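You operate a simulated robot arm through the tools that you are given. There is no shell and no other tool.

You are at the controls of a simulated robot arm. One attempt, no reset.

TASK
Coat the paste patch, seat the blue hatch cover and clamp it.
Fine: fitting paste over the whole patch by the teal coat brush, then cover on, then the hatch clamp knob tight; the brush goes back. Get no oil, paste or pellets on the floor or in a drain. Pinch, break and dent nothing; leave nothing switched on. Set down upright: teal coat brush. A coat counts when it lies all over at full strength: go over it till it gets no stronger.

It is judged by the outcome, as a careful person would: the job done as asked, and still so three seconds after it is handed in. It fails if anything else is knocked over, pushed out of place, dropped, spilled or broken. A push-on lid holds only when it is set on centred and level and pressed home; a screw cap is set on level and turned clockwise until tight.

THE ROBOT
A 6-joint arm with a two-finger parallel gripper, fixed in place. Base frame: the origin is on the floor under the middle of its stand, x ahead of it, y to its left, z up; the work surface is at about z = 0.85. Lengths are in m, angles in degrees, forces in N, time in s.
With the tool pointing down near the work surface it reaches from about 0.26 to 0.68 m from the base axis. Its first joint turns from -66.0 to 66.0 degrees. Payload 2.9 kg.
Tool frame: the origin (TCP) lies between the finger pads and is the grasp point; the fingertips stand 0.03 m ahead of it; z points along the fingers, y is the line along which they close. The gripper opens to 0.11 m. The fingers are 0.02 m wide and 0.01 m thick; the gripper's body (0.048 by 0.112 m) begins 0.055 m behind the TCP.
Orientation is that of the tool frame in the base frame, as a unit quaternion [x, y, z, w]. With the fingers straight down and closing along the base's y, the tool's x points along the base's -x, its y along +y and its z along -z.

THE INTERFACE
- The arm moves only by the tool apply_moves. Its argument "plan" is a list of rows, each a list of 2 entries, a list of its own where there are three numbers: the shift along the tool's x, y, z in units of 20 mm (1.0 is 20 mm), then the turn, a rotation vector about the tool's x, y, z in units of 4 degrees (1.0 is 4 degrees). In form: [[[dx, dy, dz], [rx, ry, rz]], ...]. A call has 1 to 20 rows; each row shifts and turns the commanded pose from where the row before left it, along the tool's axes as they then stand. "claw" is the opening, from 0 (shut) to 1 (fully open), set as the call begins (left out, the last holds). A call with a number of a shift or a turn outside -1 to 1 is refused whole. Rows are played at 5 a second. More than 0.05 m and 8.6 degrees between two rows, or a gripper value outside its range, and nothing of the call is played. A pose out of reach is approached as far as the arm can. The call stops where the force on the tool passes 40 N (or 10 N more than at its start, if that is more) or the arm is blocked; 0.2 s more then pass. The fingers move at their own pace (about 0.108 m/s each) and stop on an object; they squeeze with about 39 N. The grip force told is the motor's: it shows also when the fingers shut on nothing. Time passes only in rows, and 0.2 s behind the last, so rows that do not move let the fingers close. It gives the time, the measured TCP pose, the force on the tool (base axes), the opening and the grip force at its end, in the units of the frame above (readings bear some noise), with the torque about the TCP (base axes, N m) and any sound that the robot's microphone picked up.
- Cameras (640 x 400 px; columns grow to the right, rows downward): "scene" is fixed at [0.0724, 0.426, 1.3961]; the picture's right is [-0.81, -0.59, 0.00], its down [-0.28, 0.39, -0.88] and it looks along [0.52, -0.71, -0.48] (base axes); focal length 351 px, centre (320, 200). "wrist" rides on the gripper at [0.072, 0.017, -0.103] in the tool frame; the picture's right is [-0.23, 0.97, 0.00], its down [-0.76, -0.18, -0.62] and it looks along [-0.61, -0.14, 0.78] (tool axes); focal length 222 px, centre (320, 200). There is no depth. A picture from a camera that has moved, and an enlarged one, comes with that camera's place and axes in the base frame and with its lens.
- grab_frame(camera): a new picture of that camera. The clock stands still meanwhile.
- zoom(camera, box): a new picture of the part [left, top, right, bottom] of that camera's present view, enlarged. The clock stands still meanwhile.
- hand_in(): hands the job in; it is judged then, once.

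Places have to be worked out from the pictures, the camera data and where the tool is seen. Open the gripper and draw the arm clear of the work before you hand the job in, unless the task says otherwise.

The tools are called after "Emit:" as name(argument=value, ...) on one line, values as JSON. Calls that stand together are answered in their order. apply_moves: Moves the arm, as the interface text tells. Its arguments: {"type":"object","properties":{"plan":{"type":"array"},"claw":{"type":"number"}},"required":["plan"]} The other tools are called the same way: grab_frame (camera) takes a picture; zoom (camera, box) takes an enlarged picture of a part of a camera's view; hand_in () hands the job in.

At the start:

```text
clock: 0.0
eef_pos: [0.4017, -0.2122, 1.176]
orientation: [0.0, 1.0, 0.0, 0.001]
ft_force: [-0.1, -0.1, 0.1]
wrist_torque: [-0.02, -0.02, 0.01]
width: 0.1098
grasp_force: 0.1
```

scene: 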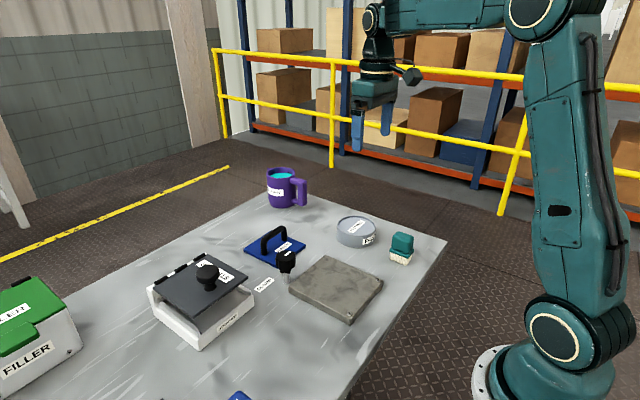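
wrist: 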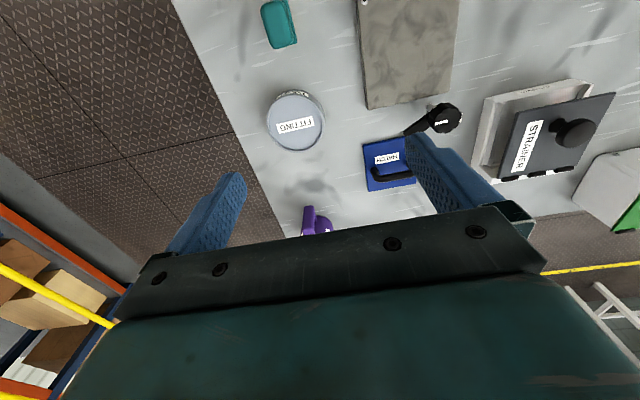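

I start by taking a closer look at the bench with both cameras to identify the parts.

Emit:
zoom(camera="scene", box=[220, 150, 460, 350])

Emit:
zoom(camera="scene", box=[0, 230, 300, 400])

Emit:
zoom(camera="wrist", box=[220, 0, 640, 240])

```text
2.00 times, centred on (340, 250) of scene
camera zoom: at [0.0724, 0.426, 1.3961], right [-0.81, -0.59, 0.0], down [-0.28, 0.39, -0.88], along [0.52, -0.71, -0.48], focal length 702 px, centre (280, 100)
```

zoom: 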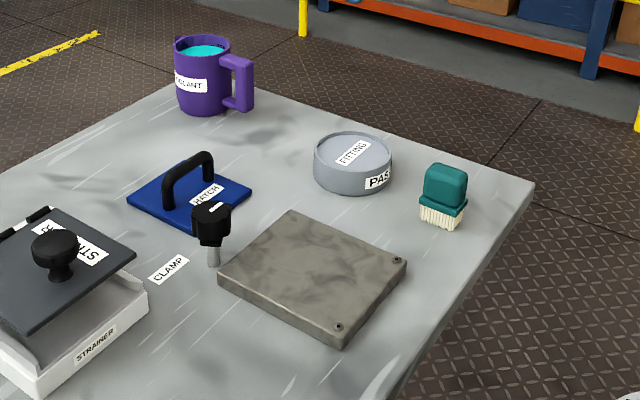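

```text
2.13 times, centred on (150, 315) of scene
camera zoom: at [0.0724, 0.426, 1.3961], right [-0.81, -0.59, 0.0], down [-0.28, 0.39, -0.88], along [0.52, -0.71, -0.48], focal length 749 px, centre (683, -45)
```

zoom: 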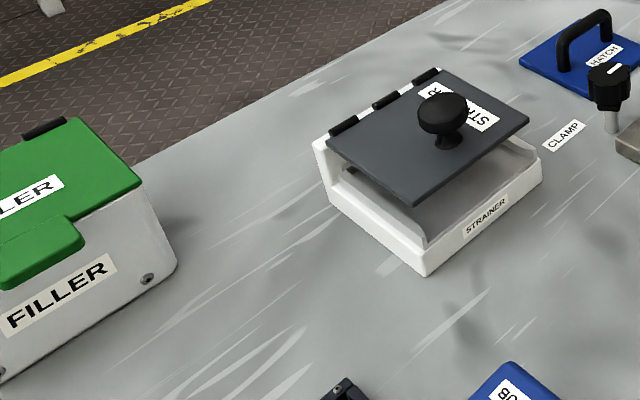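

```text
1.52 times, centred on (430, 120) of wrist
camera zoom: at [0.331, -0.1952, 1.2802], right [0.23, 0.97, 0.0], down [0.76, -0.18, 0.62], along [0.61, -0.14, -0.78], focal length 338 px, centre (152, 322)
```

zoom: 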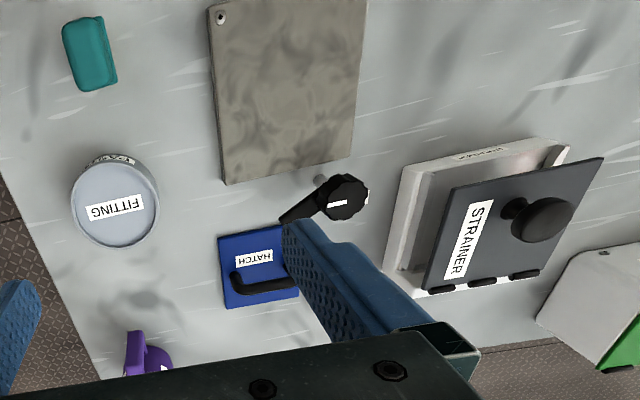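

The plate with two bolts seems to lie at about x 0.31–0.46, y −0.13–0.0, with the clamp post just beyond it. I move the wrist camera back and left for a better view of the plate, the clamp and the cover.

Emit:
apply_moves(plan=[[[0.7, 1, 0], [0, 0, 0]], [[0.7, 1, 0], [0, 0, 0]], [[0.7, 1, 0], [0, 0, 0]], [[0.7, 1, 0], [0, 0, 0]], [[0.7, 1, 0], [0, 0, 0]], [[0.7, 1, 0], [0, 0, 0]], [[0.7, 1, 0], [0, 0, 0]]])

Emit:
grab_frame(camera="wrist")

Emit:
grab_frame(camera="scene")

```text
clock: 1.6
eef_pos: [0.3016, -0.0733, 1.175]
orientation: [0.0, 1.0, 0.0, 0.0]
ft_force: [0.0, 0.0, 0.5]
wrist_torque: [0.01, 0.01, 0.03]
width: 0.11
grasp_force: 0.1
```

```text
taken
camera wrist: at [0.2312, -0.0561, 1.2794], right [0.23, 0.97, 0.0], down [0.76, -0.18, 0.62], along [0.61, -0.14, -0.78], focal length 222 px, centre (320, 200)
```

wrist: 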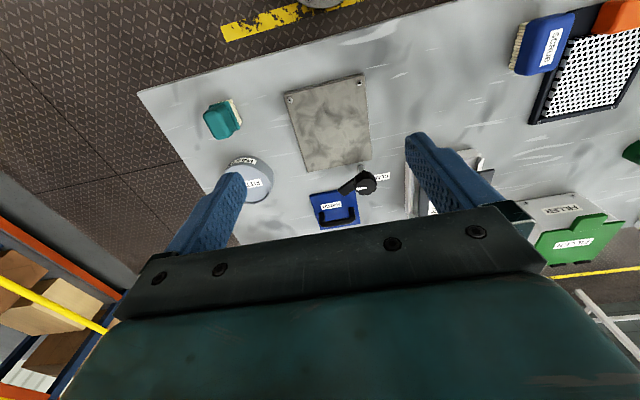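

```text
taken
```

scene: 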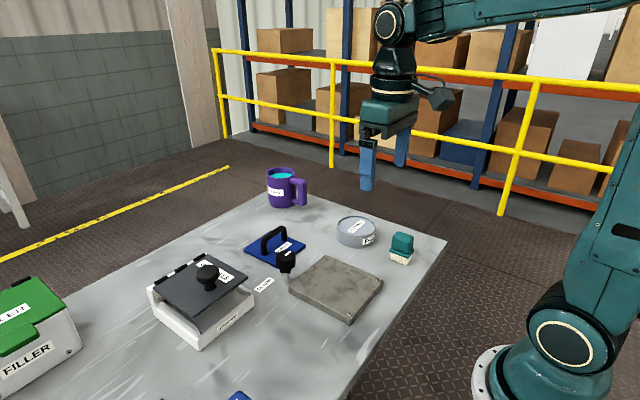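

I see another blue brush and a drain grid on the left. I zoom in on each part.

Emit:
zoom(camera="wrist", box=[270, 60, 430, 240])

Emit:
zoom(camera="wrist", box=[480, 0, 640, 130])

Emit:
zoom(camera="wrist", box=[180, 80, 300, 210])

Emit:
zoom(camera="scene", box=[240, 210, 400, 330])

```text
2.22 times, centred on (350, 150) of wrist
camera zoom: at [0.2312, -0.0561, 1.2794], right [0.23, 0.97, 0.0], down [0.76, -0.18, 0.62], along [0.61, -0.14, -0.78], focal length 494 px, centre (253, 311)
```

zoom: 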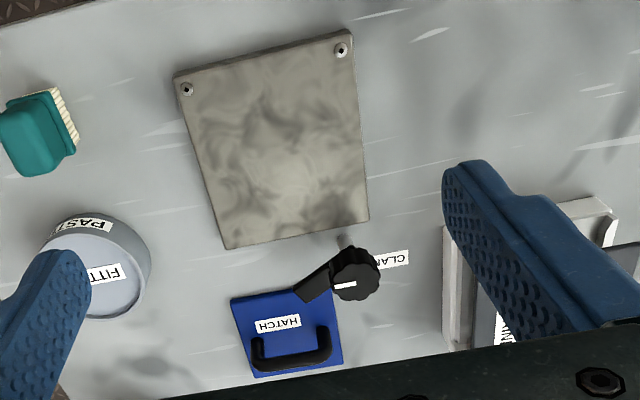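

```text
3.08 times, centred on (560, 65) of wrist
camera zoom: at [0.2312, -0.0561, 1.2794], right [0.23, 0.97, 0.0], down [0.76, -0.18, 0.62], along [0.61, -0.14, -0.78], focal length 684 px, centre (-418, 615)
```

zoom: 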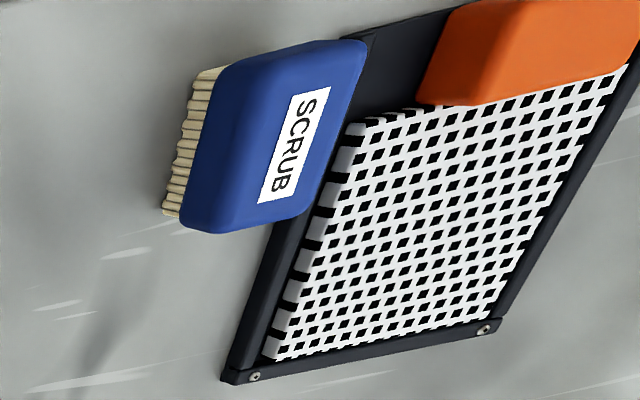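

```text
3.08 times, centred on (240, 145) of wrist
camera zoom: at [0.2312, -0.0561, 1.2794], right [0.23, 0.97, 0.0], down [0.76, -0.18, 0.62], along [0.61, -0.14, -0.78], focal length 684 px, centre (566, 369)
```

zoom: 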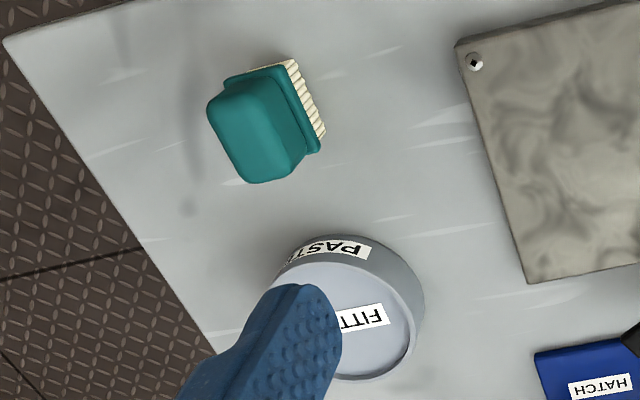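

```text
3.33 times, centred on (320, 270) of scene
camera zoom: at [0.0724, 0.426, 1.3961], right [-0.81, -0.59, 0.0], down [-0.28, 0.39, -0.88], along [0.52, -0.71, -0.48], focal length 1170 px, centre (320, -33)
```

zoom: 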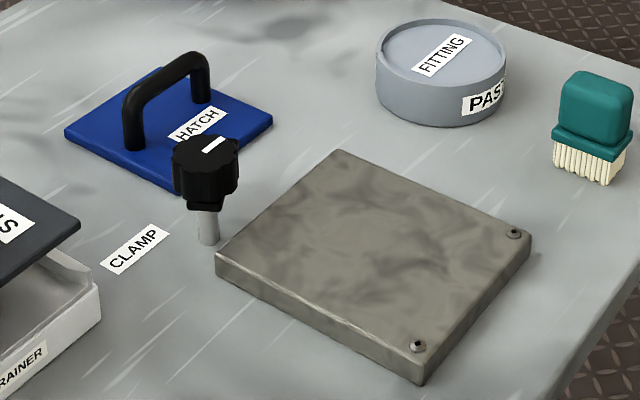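

The plate is plain from here; I go lower to inspect the plate surface, the clamp and the paste tub for where the patch and seat are.

Emit:
apply_moves(plan=[[[0.2, 0, 1], [0, 0, 0]], [[0.2, 0, 1], [0, 0, 0]], [[0.2, 0, 1], [0, 0, 0]], [[0.2, 0, 1], [0, 0, 0]], [[0.1, 0, 1], [0, 0, 0]], [[0, 0, 1], [0, 0, 0]]])

Emit:
grab_frame(camera="wrist")

Emit:
zoom(camera="wrist", box=[230, 0, 450, 180])

```text
clock: 3.0
eef_pos: [0.2864, -0.0726, 1.0588]
orientation: [0.0, 1.0, 0.0, 0.001]
ft_force: [-0.2, 0.1, 0.5]
wrist_torque: [-0.02, 0.01, -0.02]
width: 0.1103
grasp_force: 0.1
```

```text
taken
camera wrist: at [0.2155, -0.056, 1.1629], right [0.23, 0.97, 0.0], down [0.76, -0.18, 0.62], along [0.61, -0.14, -0.78], focal length 222 px, centre (320, 200)
```

wrist: 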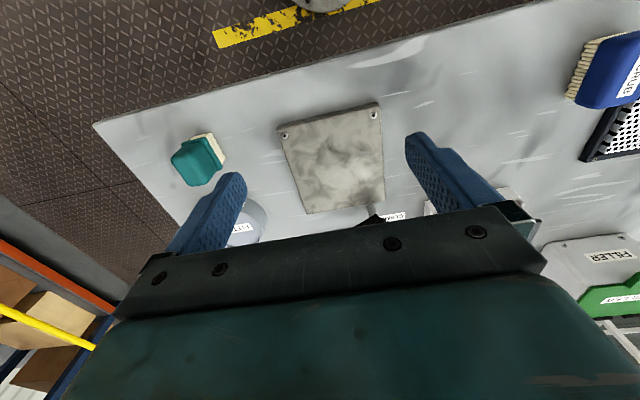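

```text
2.22 times, centred on (340, 90) of wrist
camera zoom: at [0.2155, -0.056, 1.1629], right [0.23, 0.97, 0.0], down [0.76, -0.18, 0.62], along [0.61, -0.14, -0.78], focal length 494 px, centre (276, 444)
```

zoom: 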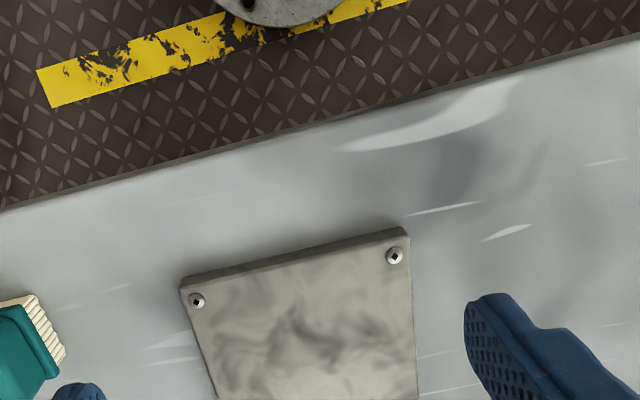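

The robot side of the plate is at the top of the picture, so I shift forward to look straight down at the plate, the clamp and the cover.

Emit:
apply_moves(plan=[[[-1, 0, 0], [0, 0, 0]], [[-1, 0, 0], [0, 0, 0]], [[-1, 0, 0], [0, 0, 0]], [[-1, 0, 0], [0, 0, 0]], [[-1, 0, 0], [0, 0, 0]], [[-0.5, 0, 0], [0, 0, 0]]])

Emit:
grab_frame(camera="wrist")

Emit:
zoom(camera="wrist", box=[230, 0, 450, 220])

```text
clock: 4.4
eef_pos: [0.3961, -0.0722, 1.0559]
orientation: [0.0, 1.0, 0.0, 0.001]
ft_force: [-0.2, 0.1, -0.1]
wrist_torque: [-0.04, -0.01, 0.04]
width: 0.11
grasp_force: 0.1
```

```text
taken
camera wrist: at [0.3252, -0.0557, 1.1602], right [0.23, 0.97, 0.0], down [0.76, -0.18, 0.62], along [0.61, -0.14, -0.78], focal length 222 px, centre (320, 200)
```

wrist: 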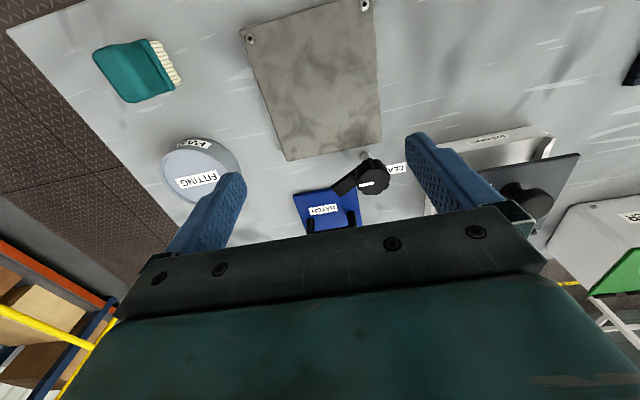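

```text
1.82 times, centred on (340, 110) of wrist
camera zoom: at [0.3252, -0.0557, 1.1602], right [0.23, 0.97, 0.0], down [0.76, -0.18, 0.62], along [0.61, -0.14, -0.78], focal length 404 px, centre (284, 364)
```

zoom: 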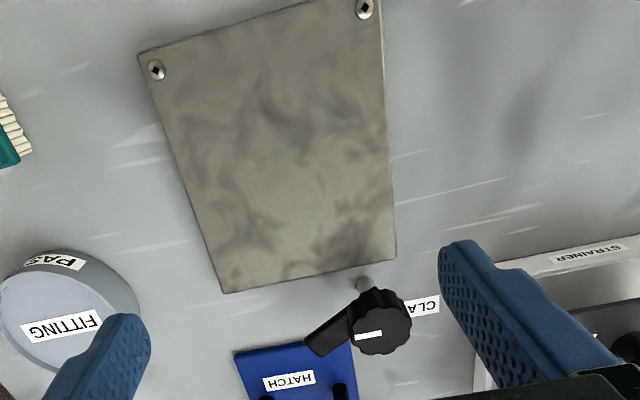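

The cover measures about 0.12 x 0.105 m, centred near (0.60, -0.09), handle along y. The plate is about 0.15 x 0.14 m. I move over the paste tub to see whether it is open or has a lid.

Emit:
apply_moves(plan=[[[0, -1, 0], [0, 0, 0]], [[0, -1, 0], [0, 0, 0]], [[0, -1, 0], [0, 0, 0]], [[0, -1, 0], [0, 0, 0]], [[0, -1, 0], [0, 0, 0]], [[0, -1, 0], [0, 0, 0]], [[-0.5, -1, 0], [0, 0, 0]], [[-1, -0.5, 0], [0, 0, 0]]])

Emit:
grab_frame(camera="wrist")

Emit:
zoom(camera="wrist", box=[230, 0, 430, 200])

Emit:
zoom(camera="scene", box=[320, 200, 430, 280])

```text
clock: 6.2
eef_pos: [0.4263, -0.2216, 1.0558]
orientation: [0.0, 1.0, -0.001, 0.0]
ft_force: [0.6, 0.4, 0.0]
wrist_torque: [0.02, -0.03, -0.01]
width: 0.1101
grasp_force: 0.1
```

```text
taken
camera wrist: at [0.3545, -0.2049, 1.1601], right [0.23, 0.97, 0.0], down [0.76, -0.18, 0.62], along [0.61, -0.14, -0.78], focal length 222 px, centre (320, 200)
```

wrist: 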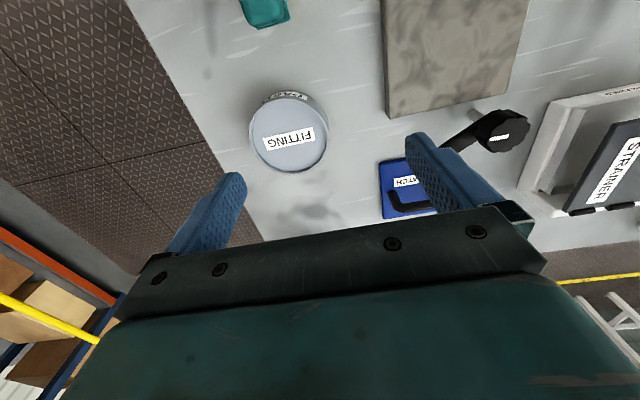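

```text
2.00 times, centred on (330, 100) of wrist
camera zoom: at [0.3545, -0.2049, 1.1601], right [0.23, 0.97, 0.0], down [0.76, -0.18, 0.62], along [0.61, -0.14, -0.78], focal length 444 px, centre (300, 400)
```

zoom: 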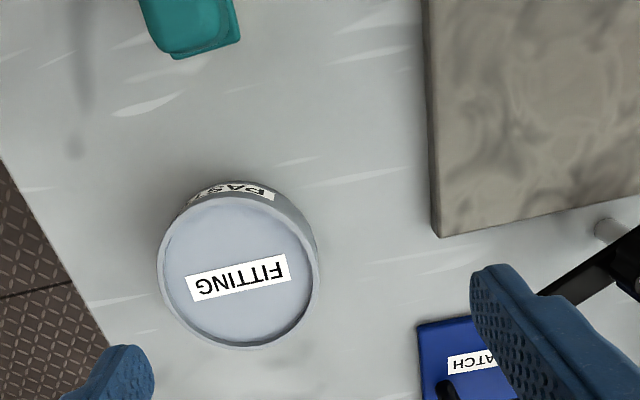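

```text
5.00 times, centred on (375, 240) of scene
camera zoom: at [0.0724, 0.426, 1.3961], right [-0.81, -0.59, 0.0], down [-0.28, 0.39, -0.88], along [0.52, -0.71, -0.48], focal length 1756 px, centre (45, 0)
```

zoom: 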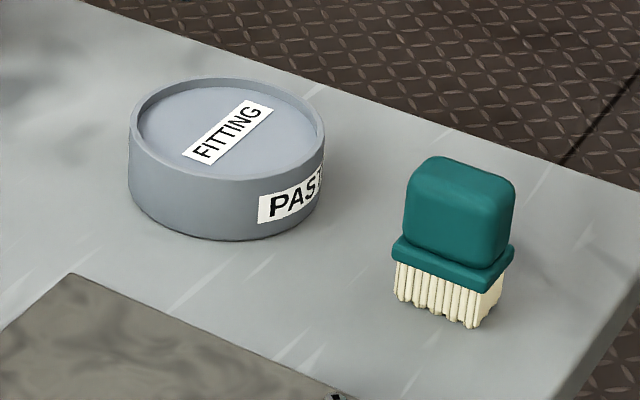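

The tub is open: paste lies slightly below its rim, with centre about (0.459, -0.269), rim at about z 0.887 and outer diameter about 0.104. The brush stands at about (0.32, -0.25). I zoom tightly on the plate and clamp to find a patch boundary.

Emit:
zoom(camera="scene", box=[285, 250, 390, 325])

Emit:
zoom(camera="scene", box=[240, 220, 310, 295])

Emit:
zoom(camera="wrist", box=[370, 0, 550, 230])

```text
5.33 times, centred on (338, 288) of scene
camera zoom: at [0.0724, 0.426, 1.3961], right [-0.81, -0.59, 0.0], down [-0.28, 0.39, -0.88], along [0.52, -0.71, -0.48], focal length 1873 px, centre (227, -267)
```

zoom: 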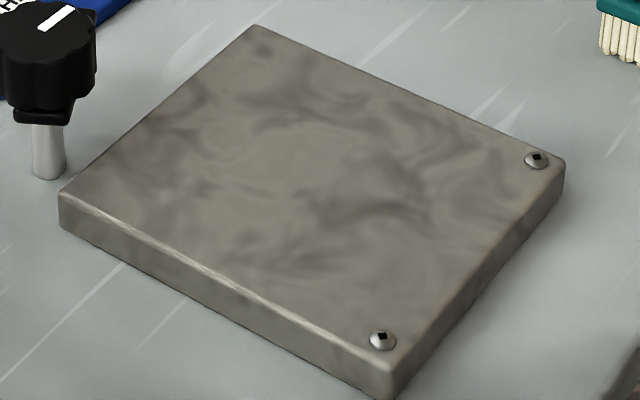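

```text
5.33 times, centred on (275, 258) of scene
camera zoom: at [0.0724, 0.426, 1.3961], right [-0.81, -0.59, 0.0], down [-0.28, 0.39, -0.88], along [0.52, -0.71, -0.48], focal length 1873 px, centre (560, -107)
```

zoom: 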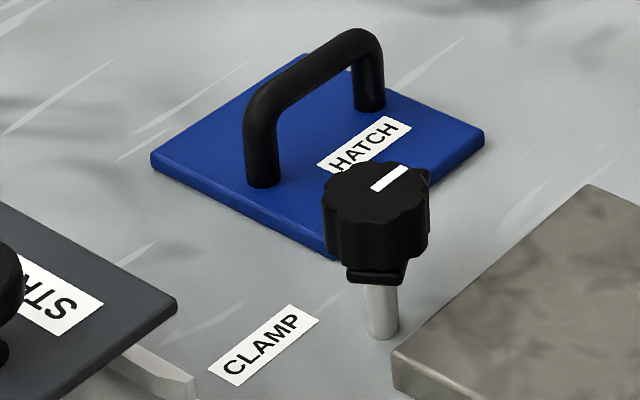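

```text
1.74 times, centred on (460, 115) of wrist
camera zoom: at [0.3545, -0.2049, 1.1601], right [0.23, 0.97, 0.0], down [0.76, -0.18, 0.62], along [0.61, -0.14, -0.78], focal length 386 px, centre (76, 348)
```

zoom: 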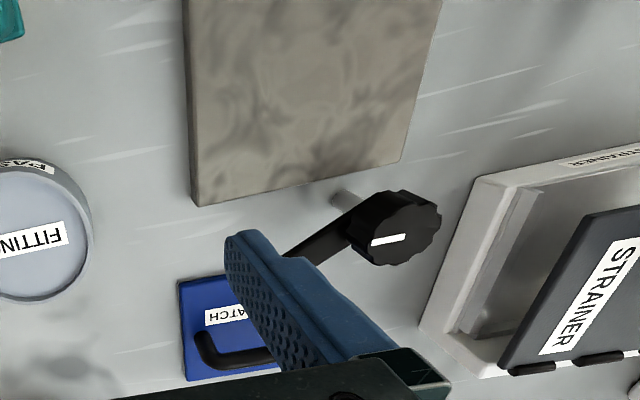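

The plate top is at z≈0.867, spanning x 0.313–0.470 and y −0.138 to −0.002, with bolts at (0.323, −0.132) and (0.323, −0.011). Next I go above the brush to locate it precisely.

Emit:
apply_moves(plan=[[[1, -0.3, 0], [0, 0, 0]], [[1, -0.3, 0], [0, 0, 0]], [[1, -0.3, 0], [0, 0, 0]], [[1, -0.3, 0.2], [0, 0, 0]], [[1, -0.2, 0.6], [0, 0, 0]], [[0.25, 0, 1], [0, 0, 0]]])

Emit:
zoom(camera="wrist", box=[220, 0, 430, 200])

Emit:
zoom(camera="scene", box=[340, 180, 460, 280])

```text
clock: 7.6
eef_pos: [0.3197, -0.2507, 1.0216]
orientation: [-0.001, 1.0, 0.0, 0.001]
ft_force: [-0.4, 0.4, -0.4]
wrist_torque: [0.0, 0.0, 0.01]
width: 0.1099
grasp_force: 0.1
```

```text
2.00 times, centred on (325, 100) of wrist
camera zoom: at [0.2483, -0.2345, 1.125], right [0.23, 0.97, 0.0], down [0.76, -0.18, 0.62], along [0.61, -0.14, -0.78], focal length 444 px, centre (310, 400)
```

zoom: 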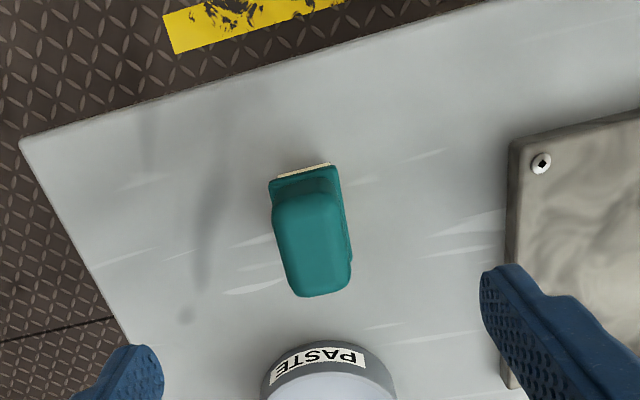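

```text
4.00 times, centred on (400, 230) of scene
camera zoom: at [0.0724, 0.426, 1.3961], right [-0.81, -0.59, 0.0], down [-0.28, 0.39, -0.88], along [0.52, -0.71, -0.48], focal length 1404 px, centre (0, 80)
```

zoom: 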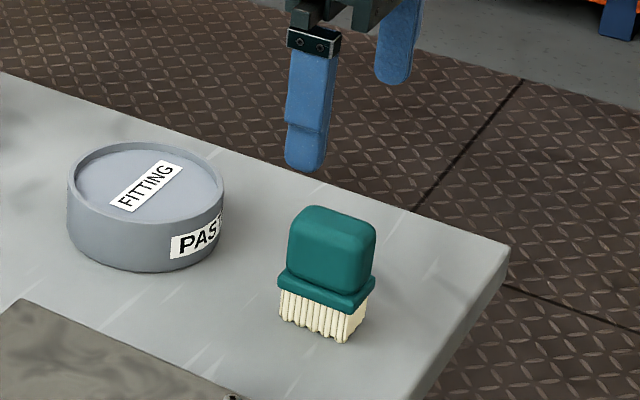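

The brush is centred near (0.322, −0.251), aligned with the base axes, with handle top at z≈0.921 and collar top at ≈0.883. I descend so the TCP is at z≈0.917 with the fingers either side.

Emit:
apply_moves(plan=[[[-0.1, 0, 1], [0, 0, 0]], [[0, 0, 1], [0, 0, 0]], [[0, 0, 1], [0, 0, 0]], [[0, 0, 1], [0, 0, 0]], [[0, 0, 0.8], [0, 0, 0]], [[0, 0, 0.4], [0, 0, 0]]])

Emit:
zoom(camera="scene", box=[340, 180, 460, 280])

Emit:
grab_frame(camera="wrist")

```text
clock: 9.0
eef_pos: [0.3245, -0.25, 0.9158]
orientation: [0.0, 1.0, 0.0, 0.0]
ft_force: [-0.2, 0.3, -0.7]
wrist_torque: [0.01, 0.02, 0.01]
width: 0.11
grasp_force: 0.1
```

```text
4.00 times, centred on (400, 230) of scene
camera zoom: at [0.0724, 0.426, 1.3961], right [-0.81, -0.59, 0.0], down [-0.28, 0.39, -0.88], along [0.52, -0.71, -0.48], focal length 1404 px, centre (0, 80)
```

zoom: 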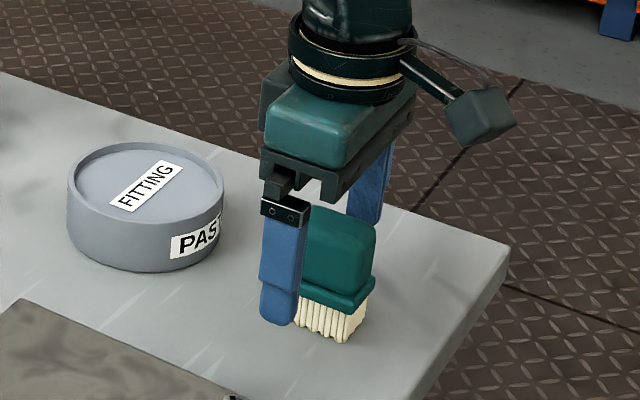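

```text
taken
camera wrist: at [0.2526, -0.2331, 1.0207], right [0.23, 0.97, 0.0], down [0.76, -0.18, 0.62], along [0.61, -0.14, -0.78], focal length 222 px, centre (320, 200)
```

wrist: 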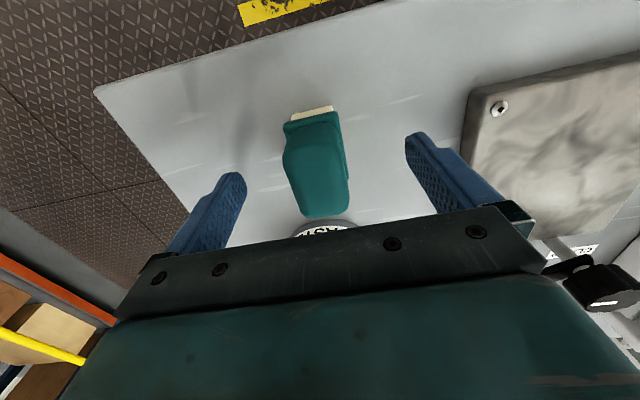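

The handle is centred between the fingers. I close on it.

Emit:
apply_moves(plan=[[[0, 0, 0], [0, 0, 0]], [[0, 0, 0], [0, 0, 0]], [[0, 0, 0], [0, 0, 0]], [[0, 0, 0], [0, 0, 0]], [[0, 0, 0], [0, 0, 0]]], claw=0)

Emit:
zoom(camera="scene", box=[340, 180, 460, 280])

```text
clock: 10.2
eef_pos: [0.3252, -0.2494, 0.9162]
orientation: [0.0, 1.0, 0.0, 0.001]
ft_force: [-0.3, -0.4, 0.8]
wrist_torque: [0.0, 0.02, 0.0]
width: 0.0352
grasp_force: 38.5
```

```text
4.00 times, centred on (400, 230) of scene
camera zoom: at [0.0724, 0.426, 1.3961], right [-0.81, -0.59, 0.0], down [-0.28, 0.39, -0.88], along [0.52, -0.71, -0.48], focal length 1404 px, centre (0, 80)
```

zoom: 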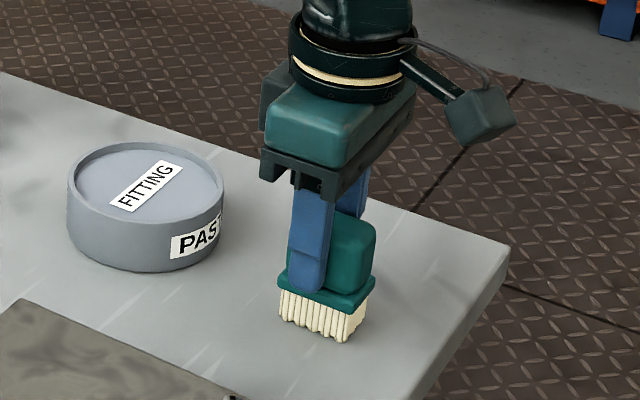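

The brush is held (width 0.035) at TCP (0.325, −0.2495, 0.916) while its bristles stand on the bench. I lift it and move above the tub centre.

Emit:
apply_moves(plan=[[[0, 0, -1], [0, 0, 0]], [[0, 0, -1], [0, 0, 0]], [[0, 0, -1], [0, 0, 0]], [[0, 0, -1], [0, 0, 0]], [[-1, -0.15, 0], [0, 0, 0]], [[-1, -0.15, 0], [0, 0, 0]], [[-1, -0.15, 0], [0, 0, 0]], [[-1, -0.15, 0], [0, 0, 0]], [[-1, -0.15, 0], [0, 0, 0]], [[-1, -0.15, 0], [0, 0, 0]], [[-0.7, -0.05, 0], [0, 0, 0]]])

Emit:
grab_frame(camera="wrist")

Emit:
zoom(camera="scene", box=[310, 150, 430, 270])

```text
clock: 12.6
eef_pos: [0.4566, -0.267, 0.9944]
orientation: [0.001, 1.0, 0.0, 0.0]
ft_force: [0.5, 0.0, -0.3]
wrist_torque: [0.02, 0.03, -0.03]
width: 0.0351
grasp_force: 38.7
```

```text
taken
camera wrist: at [0.3855, -0.2505, 1.099], right [0.23, 0.97, 0.0], down [0.76, -0.18, 0.62], along [0.61, -0.14, -0.78], focal length 222 px, centre (320, 200)
```

wrist: 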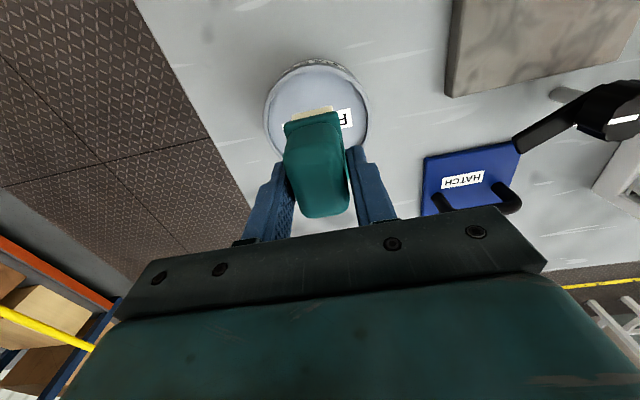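

```text
3.33 times, centred on (370, 210) of scene
camera zoom: at [0.0724, 0.426, 1.3961], right [-0.81, -0.59, 0.0], down [-0.28, 0.39, -0.88], along [0.52, -0.71, -0.48], focal length 1170 px, centre (153, 167)
```

zoom: 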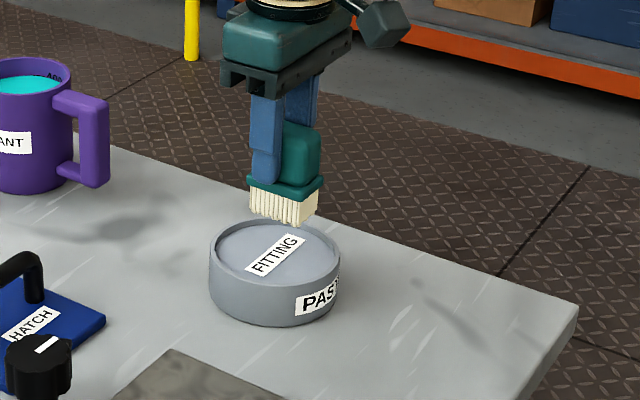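

The brush is over the tub; the rim centre appears at about (0.459, −0.271). I centre and lower it slowly until the bristles enter the paste.

Emit:
apply_moves(plan=[[[-0.1, -0.18, 0.7], [0, 0, 0]], [[0, 0, 0.7], [0, 0, 0]], [[0, 0, 0.5], [0, 0, 0]], [[0, 0, 0.3], [0, 0, 0]], [[0, 0, 0.3], [0, 0, 0]]])

Emit:
zoom(camera="scene", box=[310, 170, 410, 260])

```text
clock: 13.8
eef_pos: [0.4595, -0.2729, 0.95]
orientation: [0.0, 1.0, -0.002, 0.002]
ft_force: [-8.0, 2.8, 28.5]
wrist_torque: [0.18, 0.25, -0.01]
width: 0.0356
grasp_force: 38.9
```

```text
4.44 times, centred on (360, 215) of scene
camera zoom: at [0.0718, 0.4263, 1.396], right [-0.81, -0.59, 0.0], down [-0.28, 0.39, -0.88], along [0.52, -0.71, -0.48], focal length 1560 px, centre (142, 133)
```

zoom: 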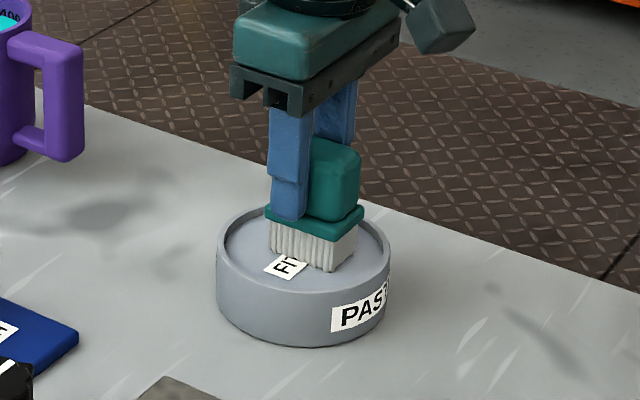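

The bristles met the paste surface at TCP z≈0.95 and took on the paste colour. I ease up and check the brush load and that the tub has not moved.

Emit:
apply_moves(plan=[[[0, 0, -0.3], [0, 0, 0]], [[0, 0, -0.4], [0, 0, 0]], [[0, 0, -0.6], [0, 0, 0]], [[0, 0, -1], [0, 0, 0]], [[0, 0, -1], [0, 0, 0]], [[0, 0, 0], [0, 0, 0]]])

Emit:
zoom(camera="scene", box=[310, 150, 430, 270])

Emit:
grab_frame(camera="wrist")

```text
clock: 15.2
eef_pos: [0.459, -0.2728, 1.0115]
orientation: [0.0, 1.0, 0.0, 0.0]
ft_force: [-0.1, 0.5, -1.3]
wrist_torque: [-0.02, -0.01, 0.01]
width: 0.0353
grasp_force: 38.7
```

```text
3.33 times, centred on (370, 210) of scene
camera zoom: at [0.0724, 0.426, 1.3961], right [-0.81, -0.59, 0.0], down [-0.28, 0.39, -0.88], along [0.52, -0.71, -0.48], focal length 1170 px, centre (153, 167)
```

zoom: 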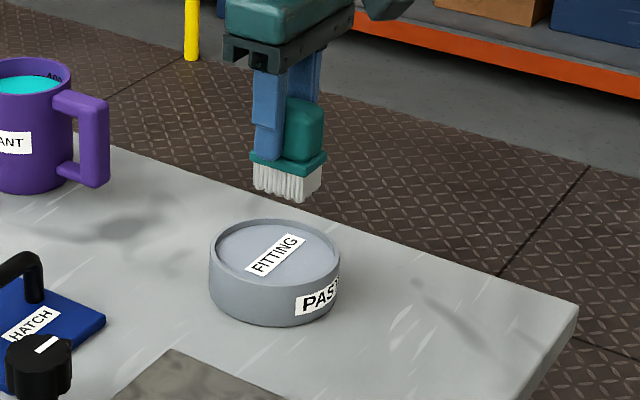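

```text
taken
camera wrist: at [0.3879, -0.2567, 1.1154], right [0.23, 0.97, 0.0], down [0.76, -0.18, 0.62], along [0.61, -0.14, -0.78], focal length 222 px, centre (320, 200)
```

wrist: 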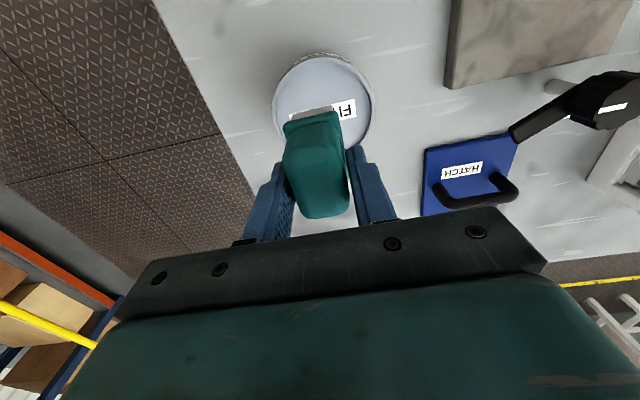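

The brush carries paste and the tub stands unchanged. I carry the brush over the middle of the plate at safe height.

Emit:
apply_moves(plan=[[[0.1, 1, 0], [0, 0, 0]], [[0.1, 1, 0], [0, 0, 0]], [[0.1, 1, 0], [0, 0, 0]], [[0.1, 1, 0], [0, 0, 0]], [[0.1, 1, 0], [0, 0, 0]], [[0.1, 1, 0], [0, 0, 0]], [[0.1, 1, 0], [0, 0, 0]], [[0.1, 1, 0], [0, 0, 0]], [[0.1, 1, 0], [0, 0, 0]], [[0.05, 1, 0], [0, 0, 0]], [[0, 0.15, 0], [0, 0, 0]]])

Emit:
grab_frame(camera="scene")

Emit:
grab_frame(camera="wrist")

```text
clock: 17.6
eef_pos: [0.441, -0.0692, 1.0121]
orientation: [0.001, 1.0, 0.0, 0.001]
ft_force: [0.6, -0.3, -0.4]
wrist_torque: [0.02, 0.0, -0.02]
width: 0.0352
grasp_force: 39.1
```

```text
taken
```

scene: 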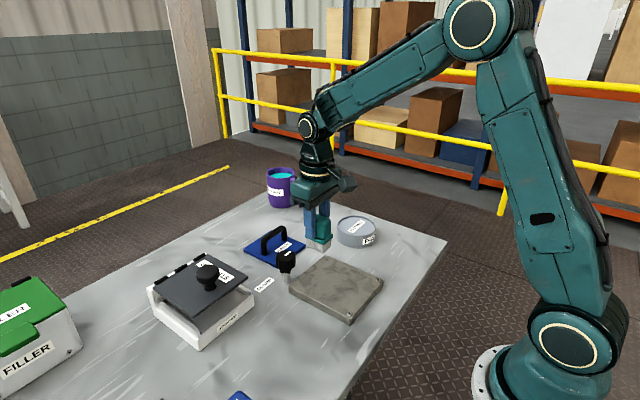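

```text
taken
camera wrist: at [0.3694, -0.0524, 1.1154], right [0.23, 0.97, 0.0], down [0.76, -0.18, 0.62], along [0.61, -0.14, -0.78], focal length 222 px, centre (320, 200)
```

wrist: 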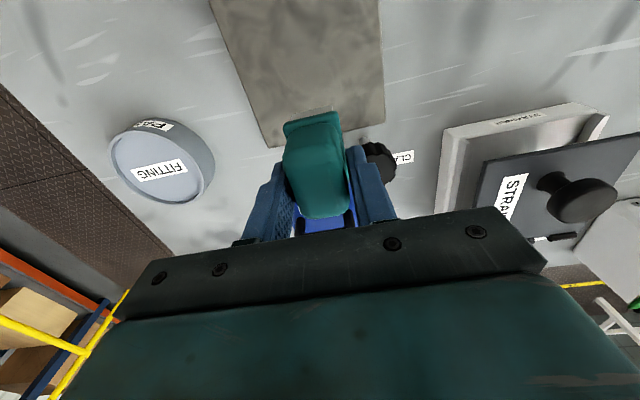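

The brush is above the plate's far middle with clearance to the clamp knob. I lower to just above the plate surface.

Emit:
apply_moves(plan=[[[0, 0, 1], [0, 0, 0]], [[0, 0, 1], [0, 0, 0]], [[0, 0, 1], [0, 0, 0]], [[0, 0, 0.6], [0, 0, 0]], [[0, 0, 0.2], [0, 0, 0]]])

Emit:
zoom(camera="scene", box=[260, 220, 400, 330])

```text
clock: 18.8
eef_pos: [0.4404, -0.0708, 0.9356]
orientation: [0.0, 1.0, 0.0, 0.0]
ft_force: [-0.1, 0.2, 0.0]
wrist_torque: [-0.01, -0.01, 0.05]
width: 0.0354
grasp_force: 39.2
```

```text
3.64 times, centred on (330, 275) of scene
camera zoom: at [0.0724, 0.426, 1.3961], right [-0.81, -0.59, 0.0], down [-0.28, 0.39, -0.88], along [0.52, -0.71, -0.48], focal length 1277 px, centre (284, -73)
```

zoom: 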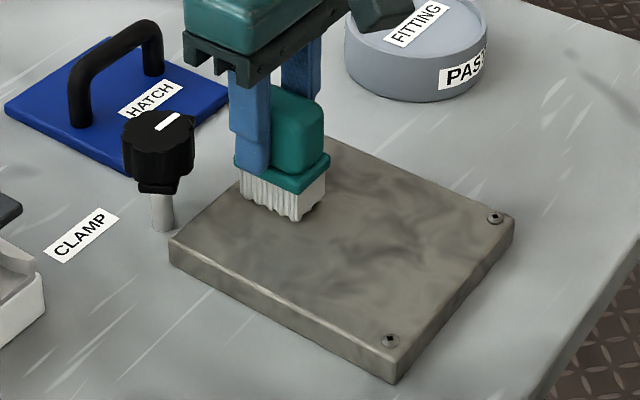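

The bristles hover about 2 mm above the plate. I lower by small steps to touch and read the force.

Emit:
apply_moves(plan=[[[0, 0, 0.1], [0, 0, 0]], [[0, 0, 0.1], [0, 0, 0]]])

```text
clock: 19.4
eef_pos: [0.4409, -0.0698, 0.9335]
orientation: [0.0, 1.0, 0.001, 0.003]
ft_force: [-5.7, 0.5, 29.1]
wrist_torque: [0.05, -0.05, 0.0]
width: 0.0356
grasp_force: 39.3
```

Contact is about 29 N, more than needed. I ease up by about 1.4 mm and then draw a slow stroke toward the robot.

Emit:
apply_moves(plan=[[[0, 0, -0.07], [0, 0, 0]], [[0, 0, 0], [0, 0, 0]]])

```text
clock: 20.0
eef_pos: [0.4413, -0.0707, 0.9344]
orientation: [0.0, 1.0, 0.0, 0.002]
ft_force: [0.9, -0.8, 25.4]
wrist_torque: [-0.06, -0.44, -0.01]
width: 0.0352
grasp_force: 39.5
```

Still 25 N; I raise another 2 mm of command to find the light-contact level.

Emit:
apply_moves(plan=[[[0, 0, -0.1], [0, 0, 0]], [[0, 0, 0], [0, 0, 0]]])

```text
clock: 20.6
eef_pos: [0.4387, -0.0699, 0.9327]
orientation: [0.0, 1.0, 0.001, -0.003]
ft_force: [0.9, -0.5, 0.5]
wrist_torque: [-0.03, -0.08, -0.02]
width: 0.0353
grasp_force: 39.3
```

Contact level is at command z≈0.935. I lower 0.9 mm for a light press and stroke from x≈0.44 to x≈0.335 along y = −0.07.

Emit:
apply_moves(plan=[[[0, 0, 0.05], [0, 0, 0]], [[0.5, 0, 0], [0, 0, 0]], [[0.5, 0, 0], [0, 0, 0]], [[0.5, 0, 0], [0, 0, 0]], [[0.5, 0, 0], [0, 0, 0]], [[0.5, 0, 0], [0, 0, 0]]])

Emit:
zoom(camera="scene", box=[260, 220, 400, 330])

```text
clock: 22.0
eef_pos: [0.3893, -0.0688, 0.9342]
orientation: [0.0, 1.0, 0.001, 0.0]
ft_force: [0.7, 0.1, -1.0]
wrist_torque: [0.01, -0.01, 0.0]
width: 0.0353
grasp_force: 39.1
```

```text
3.64 times, centred on (330, 275) of scene
camera zoom: at [0.0724, 0.426, 1.3961], right [-0.81, -0.59, 0.0], down [-0.28, 0.39, -0.88], along [0.52, -0.71, -0.48], focal length 1277 px, centre (284, -73)
```

zoom: 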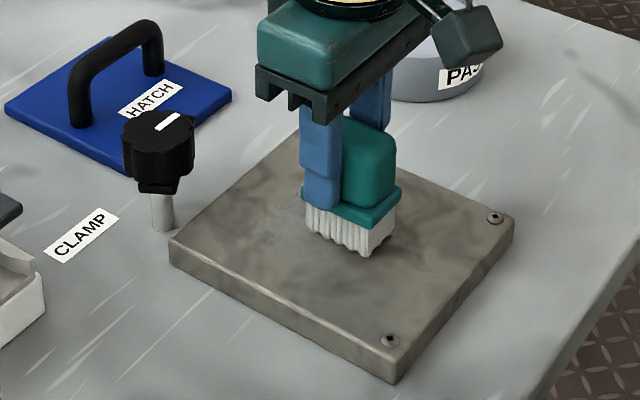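

A faint paste mark is visible where the first press was; the force shows contact was lost on the stroke. I zoom in to see the mark and then press 1 mm further.

Emit:
zoom(camera="scene", box=[300, 250, 370, 300])

Emit:
apply_moves(plan=[[[0, 0, 0.05], [0, 0, 0]], [[0, 0, 0.03], [0, 0, 0]], [[0, 0, 0], [0, 0, 0]]])

```text
8.00 times, centred on (335, 275) of scene
camera zoom: at [0.0724, 0.426, 1.3961], right [-0.81, -0.59, 0.0], down [-0.28, 0.39, -0.88], along [0.52, -0.71, -0.48], focal length 2809 px, centre (200, -400)
```

zoom: 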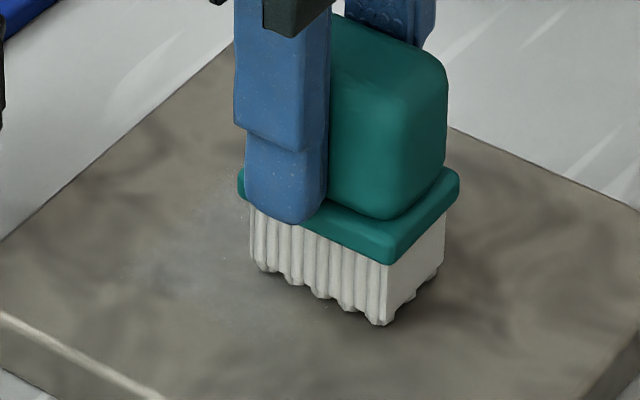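

```text
clock: 22.8
eef_pos: [0.3915, -0.0697, 0.934]
orientation: [-0.001, 1.0, 0.0, 0.0]
ft_force: [-5.1, 2.2, 17.7]
wrist_torque: [0.18, -0.04, 0.1]
width: 0.0353
grasp_force: 39.5
```

Now the press is about 18 N. I stroke to the near end and back to the far end.

Emit:
apply_moves(plan=[[[0.5, 0, 0], [0, 0, 0]], [[0.5, 0, 0], [0, 0, 0]], [[0.5, 0, 0], [0, 0, 0]], [[0.5, 0, 0], [0, 0, 0]], [[0.5, 0, 0], [0, 0, 0]], [[-0.5, 0, 0], [0, 0, 0]], [[-0.5, 0, 0], [0, 0, 0]], [[-0.5, 0, 0], [0, 0, 0]], [[-0.5, 0, 0], [0, 0, 0]], [[-0.5, 0, 0], [0, 0, 0]], [[-0.5, 0, 0], [0, 0, 0]], [[-0.5, 0, 0], [0, 0, 0]]])

Emit:
zoom(camera="scene", box=[260, 220, 400, 330])

```text
clock: 25.4
eef_pos: [0.4096, -0.0695, 0.9322]
orientation: [0.001, 1.0, 0.0, 0.0]
ft_force: [-0.8, 0.2, -0.4]
wrist_torque: [0.0, 0.0, -0.01]
width: 0.0353
grasp_force: 39.2
```

```text
3.64 times, centred on (330, 275) of scene
camera zoom: at [0.0724, 0.426, 1.3961], right [-0.81, -0.59, 0.0], down [-0.28, 0.39, -0.88], along [0.52, -0.71, -0.48], focal length 1277 px, centre (284, -73)
```

zoom: 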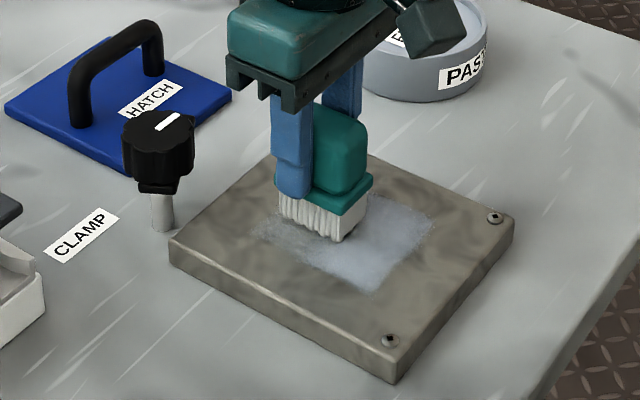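

The coat shows with sharp borders: the patch's near edge appears at x≈0.35 and side edges about y −0.112 and −0.037, so the patch is smaller than the plate. I zoom in for detail.

Emit:
zoom(camera="scene", box=[295, 240, 375, 300])

Emit:
zoom(camera="wrist", box=[220, 0, 430, 150])

```text
6.67 times, centred on (335, 270) of scene
camera zoom: at [0.0724, 0.426, 1.3961], right [-0.81, -0.59, 0.0], down [-0.28, 0.39, -0.88], along [0.52, -0.71, -0.48], focal length 2341 px, centre (220, -267)
```

zoom: 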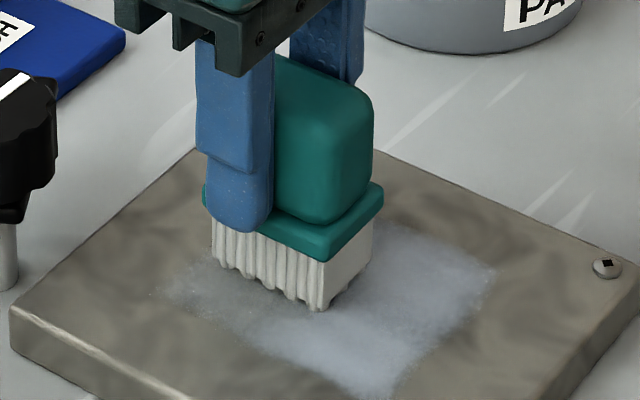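

```text
2.67 times, centred on (325, 75) of wrist
camera zoom: at [0.3388, -0.0534, 1.0366], right [0.23, 0.97, 0.0], down [0.76, -0.18, 0.62], along [0.61, -0.14, -0.78], focal length 592 px, centre (307, 533)
```

zoom: 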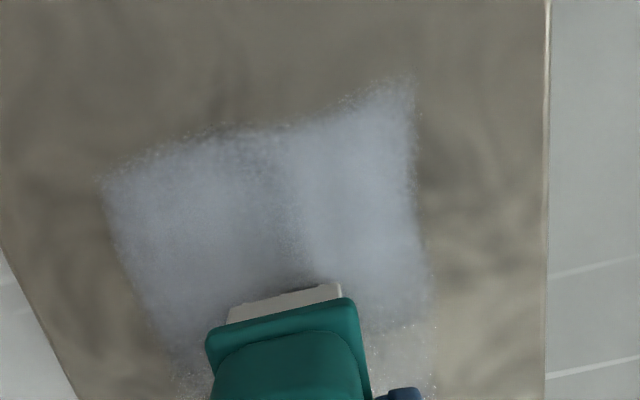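

The patch seems to be about 0.08 x 0.08 m, centred near (0.391, −0.07). Contact has gone to zero again here, so I press 1.2 mm more and continue to the far edge, reading the force.

Emit:
apply_moves(plan=[[[0, 0, 0.06], [0, 0, 0]], [[-0.25, 0, 0], [0, 0, 0]], [[-0.25, 0, 0], [0, 0, 0]], [[-0.25, 0, 0], [0, 0, 0]], [[-0.25, 0, 0], [0, 0, 0]]])

Emit:
zoom(camera="wrist", box=[220, 0, 430, 150])

```text
clock: 26.6
eef_pos: [0.4298, -0.0702, 0.9316]
orientation: [0.0, 1.0, 0.0, 0.0]
ft_force: [0.5, 0.4, -1.1]
wrist_torque: [0.01, -0.03, -0.03]
width: 0.0354
grasp_force: 39.5
```

```text
2.67 times, centred on (325, 75) of wrist
camera zoom: at [0.3589, -0.053, 1.0366], right [0.23, 0.97, 0.0], down [0.76, -0.18, 0.62], along [0.61, -0.14, -0.78], focal length 592 px, centre (307, 533)
```

zoom: 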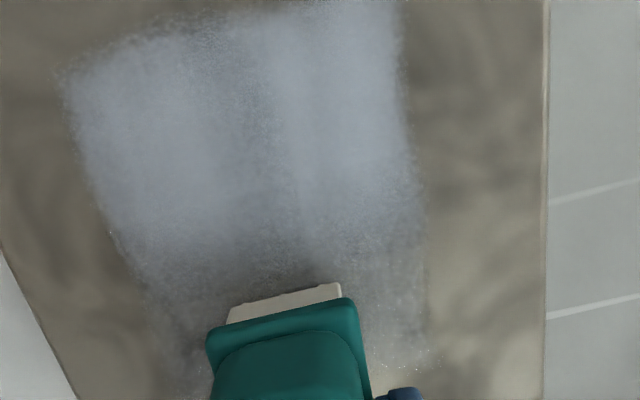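

The force is zero though the command is lower, suggesting the brush slid up slightly in the grip. I look at the brush from the scene camera to verify the grip and the coat.

Emit:
zoom(camera="scene", box=[275, 215, 385, 305])

Emit:
grab_frame(camera="wrist")

```text
4.44 times, centred on (330, 260) of scene
camera zoom: at [0.0724, 0.426, 1.3961], right [-0.81, -0.59, 0.0], down [-0.28, 0.39, -0.88], along [0.52, -0.71, -0.48], focal length 1560 px, centre (276, -67)
```

zoom: 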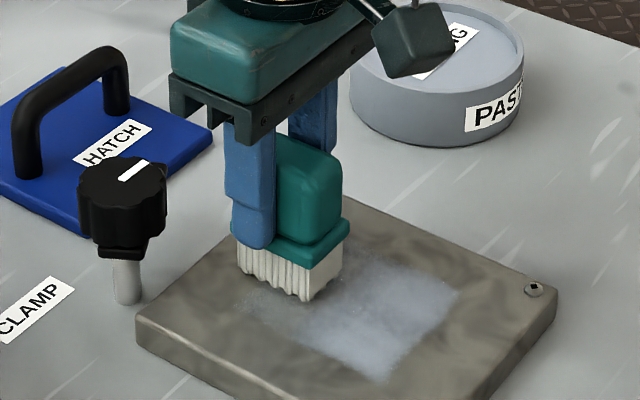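

```text
taken
camera wrist: at [0.3589, -0.053, 1.0366], right [0.23, 0.97, 0.0], down [0.76, -0.18, 0.62], along [0.61, -0.14, -0.78], focal length 222 px, centre (320, 200)
```

wrist: 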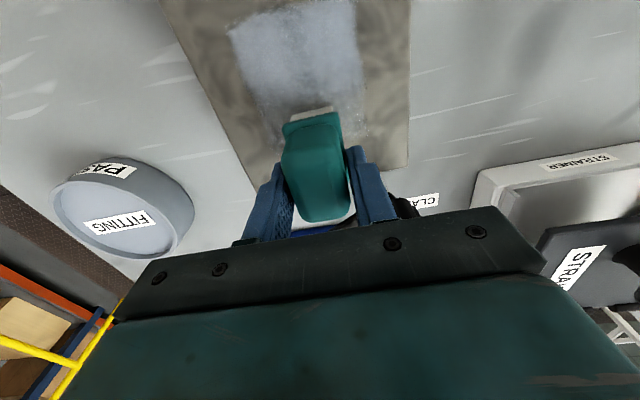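

The brush is upright; the fingertips are now near the collar's lower edge, so it slid up a few mm. I feel for the surface again in 0.6 mm steps.

Emit:
apply_moves(plan=[[[0, 0, 0.03], [0, 0, 0]], [[0, 0, 0.03], [0, 0, 0]], [[0, 0, 0], [0, 0, 0]]])

```text
clock: 27.4
eef_pos: [0.4298, -0.069, 0.9317]
orientation: [0.0, 1.0, 0.0, 0.002]
ft_force: [-5.7, -0.3, 27.9]
wrist_torque: [0.01, 0.43, 0.02]
width: 0.0355
grasp_force: 39.1
```

Contact is stiff: 28 N here. I relax by 0.5 mm, then stroke toward the robot over the patch and check the force.

Emit:
apply_moves(plan=[[[0, 0, -0.025], [0, 0, 0]], [[0, 0, 0], [0, 0, 0]]])

```text
clock: 28.0
eef_pos: [0.4313, -0.0691, 0.9312]
orientation: [0.0, 1.0, 0.0, 0.002]
ft_force: [-2.7, -0.3, 23.7]
wrist_torque: [-0.02, 0.07, 0.0]
width: 0.0353
grasp_force: 39.3
```

Force is 24 N; I relax another 0.6 mm and stroke slowly from the far edge to the near edge along y = −0.07.

Emit:
apply_moves(plan=[[[0, 0, -0.03], [0, 0, 0]], [[0.4, 0, 0], [0, 0, 0]], [[0.4, 0, 0], [0, 0, 0]], [[0.4, 0, 0], [0, 0, 0]], [[0.4, 0, 0], [0, 0, 0]], [[0.4, 0, 0], [0, 0, 0]]])

```text
clock: 29.4
eef_pos: [0.3907, -0.068, 0.9325]
orientation: [0.0, 1.0, 0.0, 0.0]
ft_force: [2.8, 0.6, 7.8]
wrist_torque: [0.01, -0.34, 0.01]
width: 0.0353
grasp_force: 39.6
```

Light contact (8 N) is held. I continue in lanes: to the near edge, then across to y ≈ −0.094 and out to the far edge.

Emit:
apply_moves(plan=[[[0.4, 0, 0], [0, 0, 0]], [[0.4, 0, 0], [0, 0, 0]], [[0.4, 0, 0], [0, 0, 0]], [[0.3, 0, 0], [0, 0, 0]], [[0, -0.4, 0], [0, 0, 0]], [[0, -0.4, 0], [0, 0, 0]], [[0, -0.4, 0], [0, 0, 0]], [[-0.4, 0, 0], [0, 0, 0]], [[-0.4, 0, 0], [0, 0, 0]], [[-0.4, 0, 0], [0, 0, 0]], [[-0.4, 0, 0], [0, 0, 0]]])

Emit:
zoom(camera="scene", box=[275, 215, 385, 305])

```text
clock: 31.8
eef_pos: [0.3937, -0.0925, 0.9312]
orientation: [0.0, 1.0, -0.001, -0.001]
ft_force: [-1.1, -0.2, -0.8]
wrist_torque: [-0.04, 0.0, 0.01]
width: 0.0353
grasp_force: 38.8
```

```text
4.44 times, centred on (330, 260) of scene
camera zoom: at [0.0724, 0.426, 1.3961], right [-0.81, -0.59, 0.0], down [-0.28, 0.39, -0.88], along [0.52, -0.71, -0.48], focal length 1560 px, centre (276, -67)
```

zoom: 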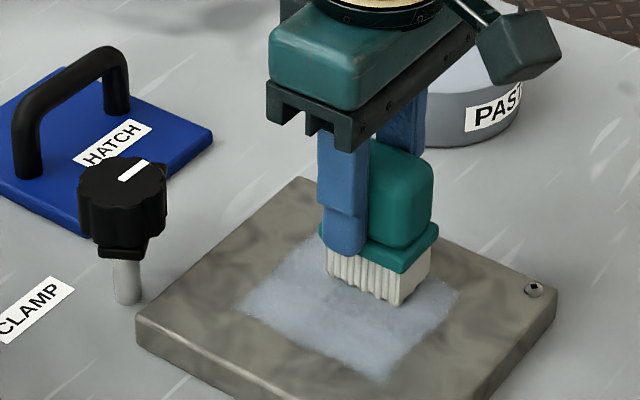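

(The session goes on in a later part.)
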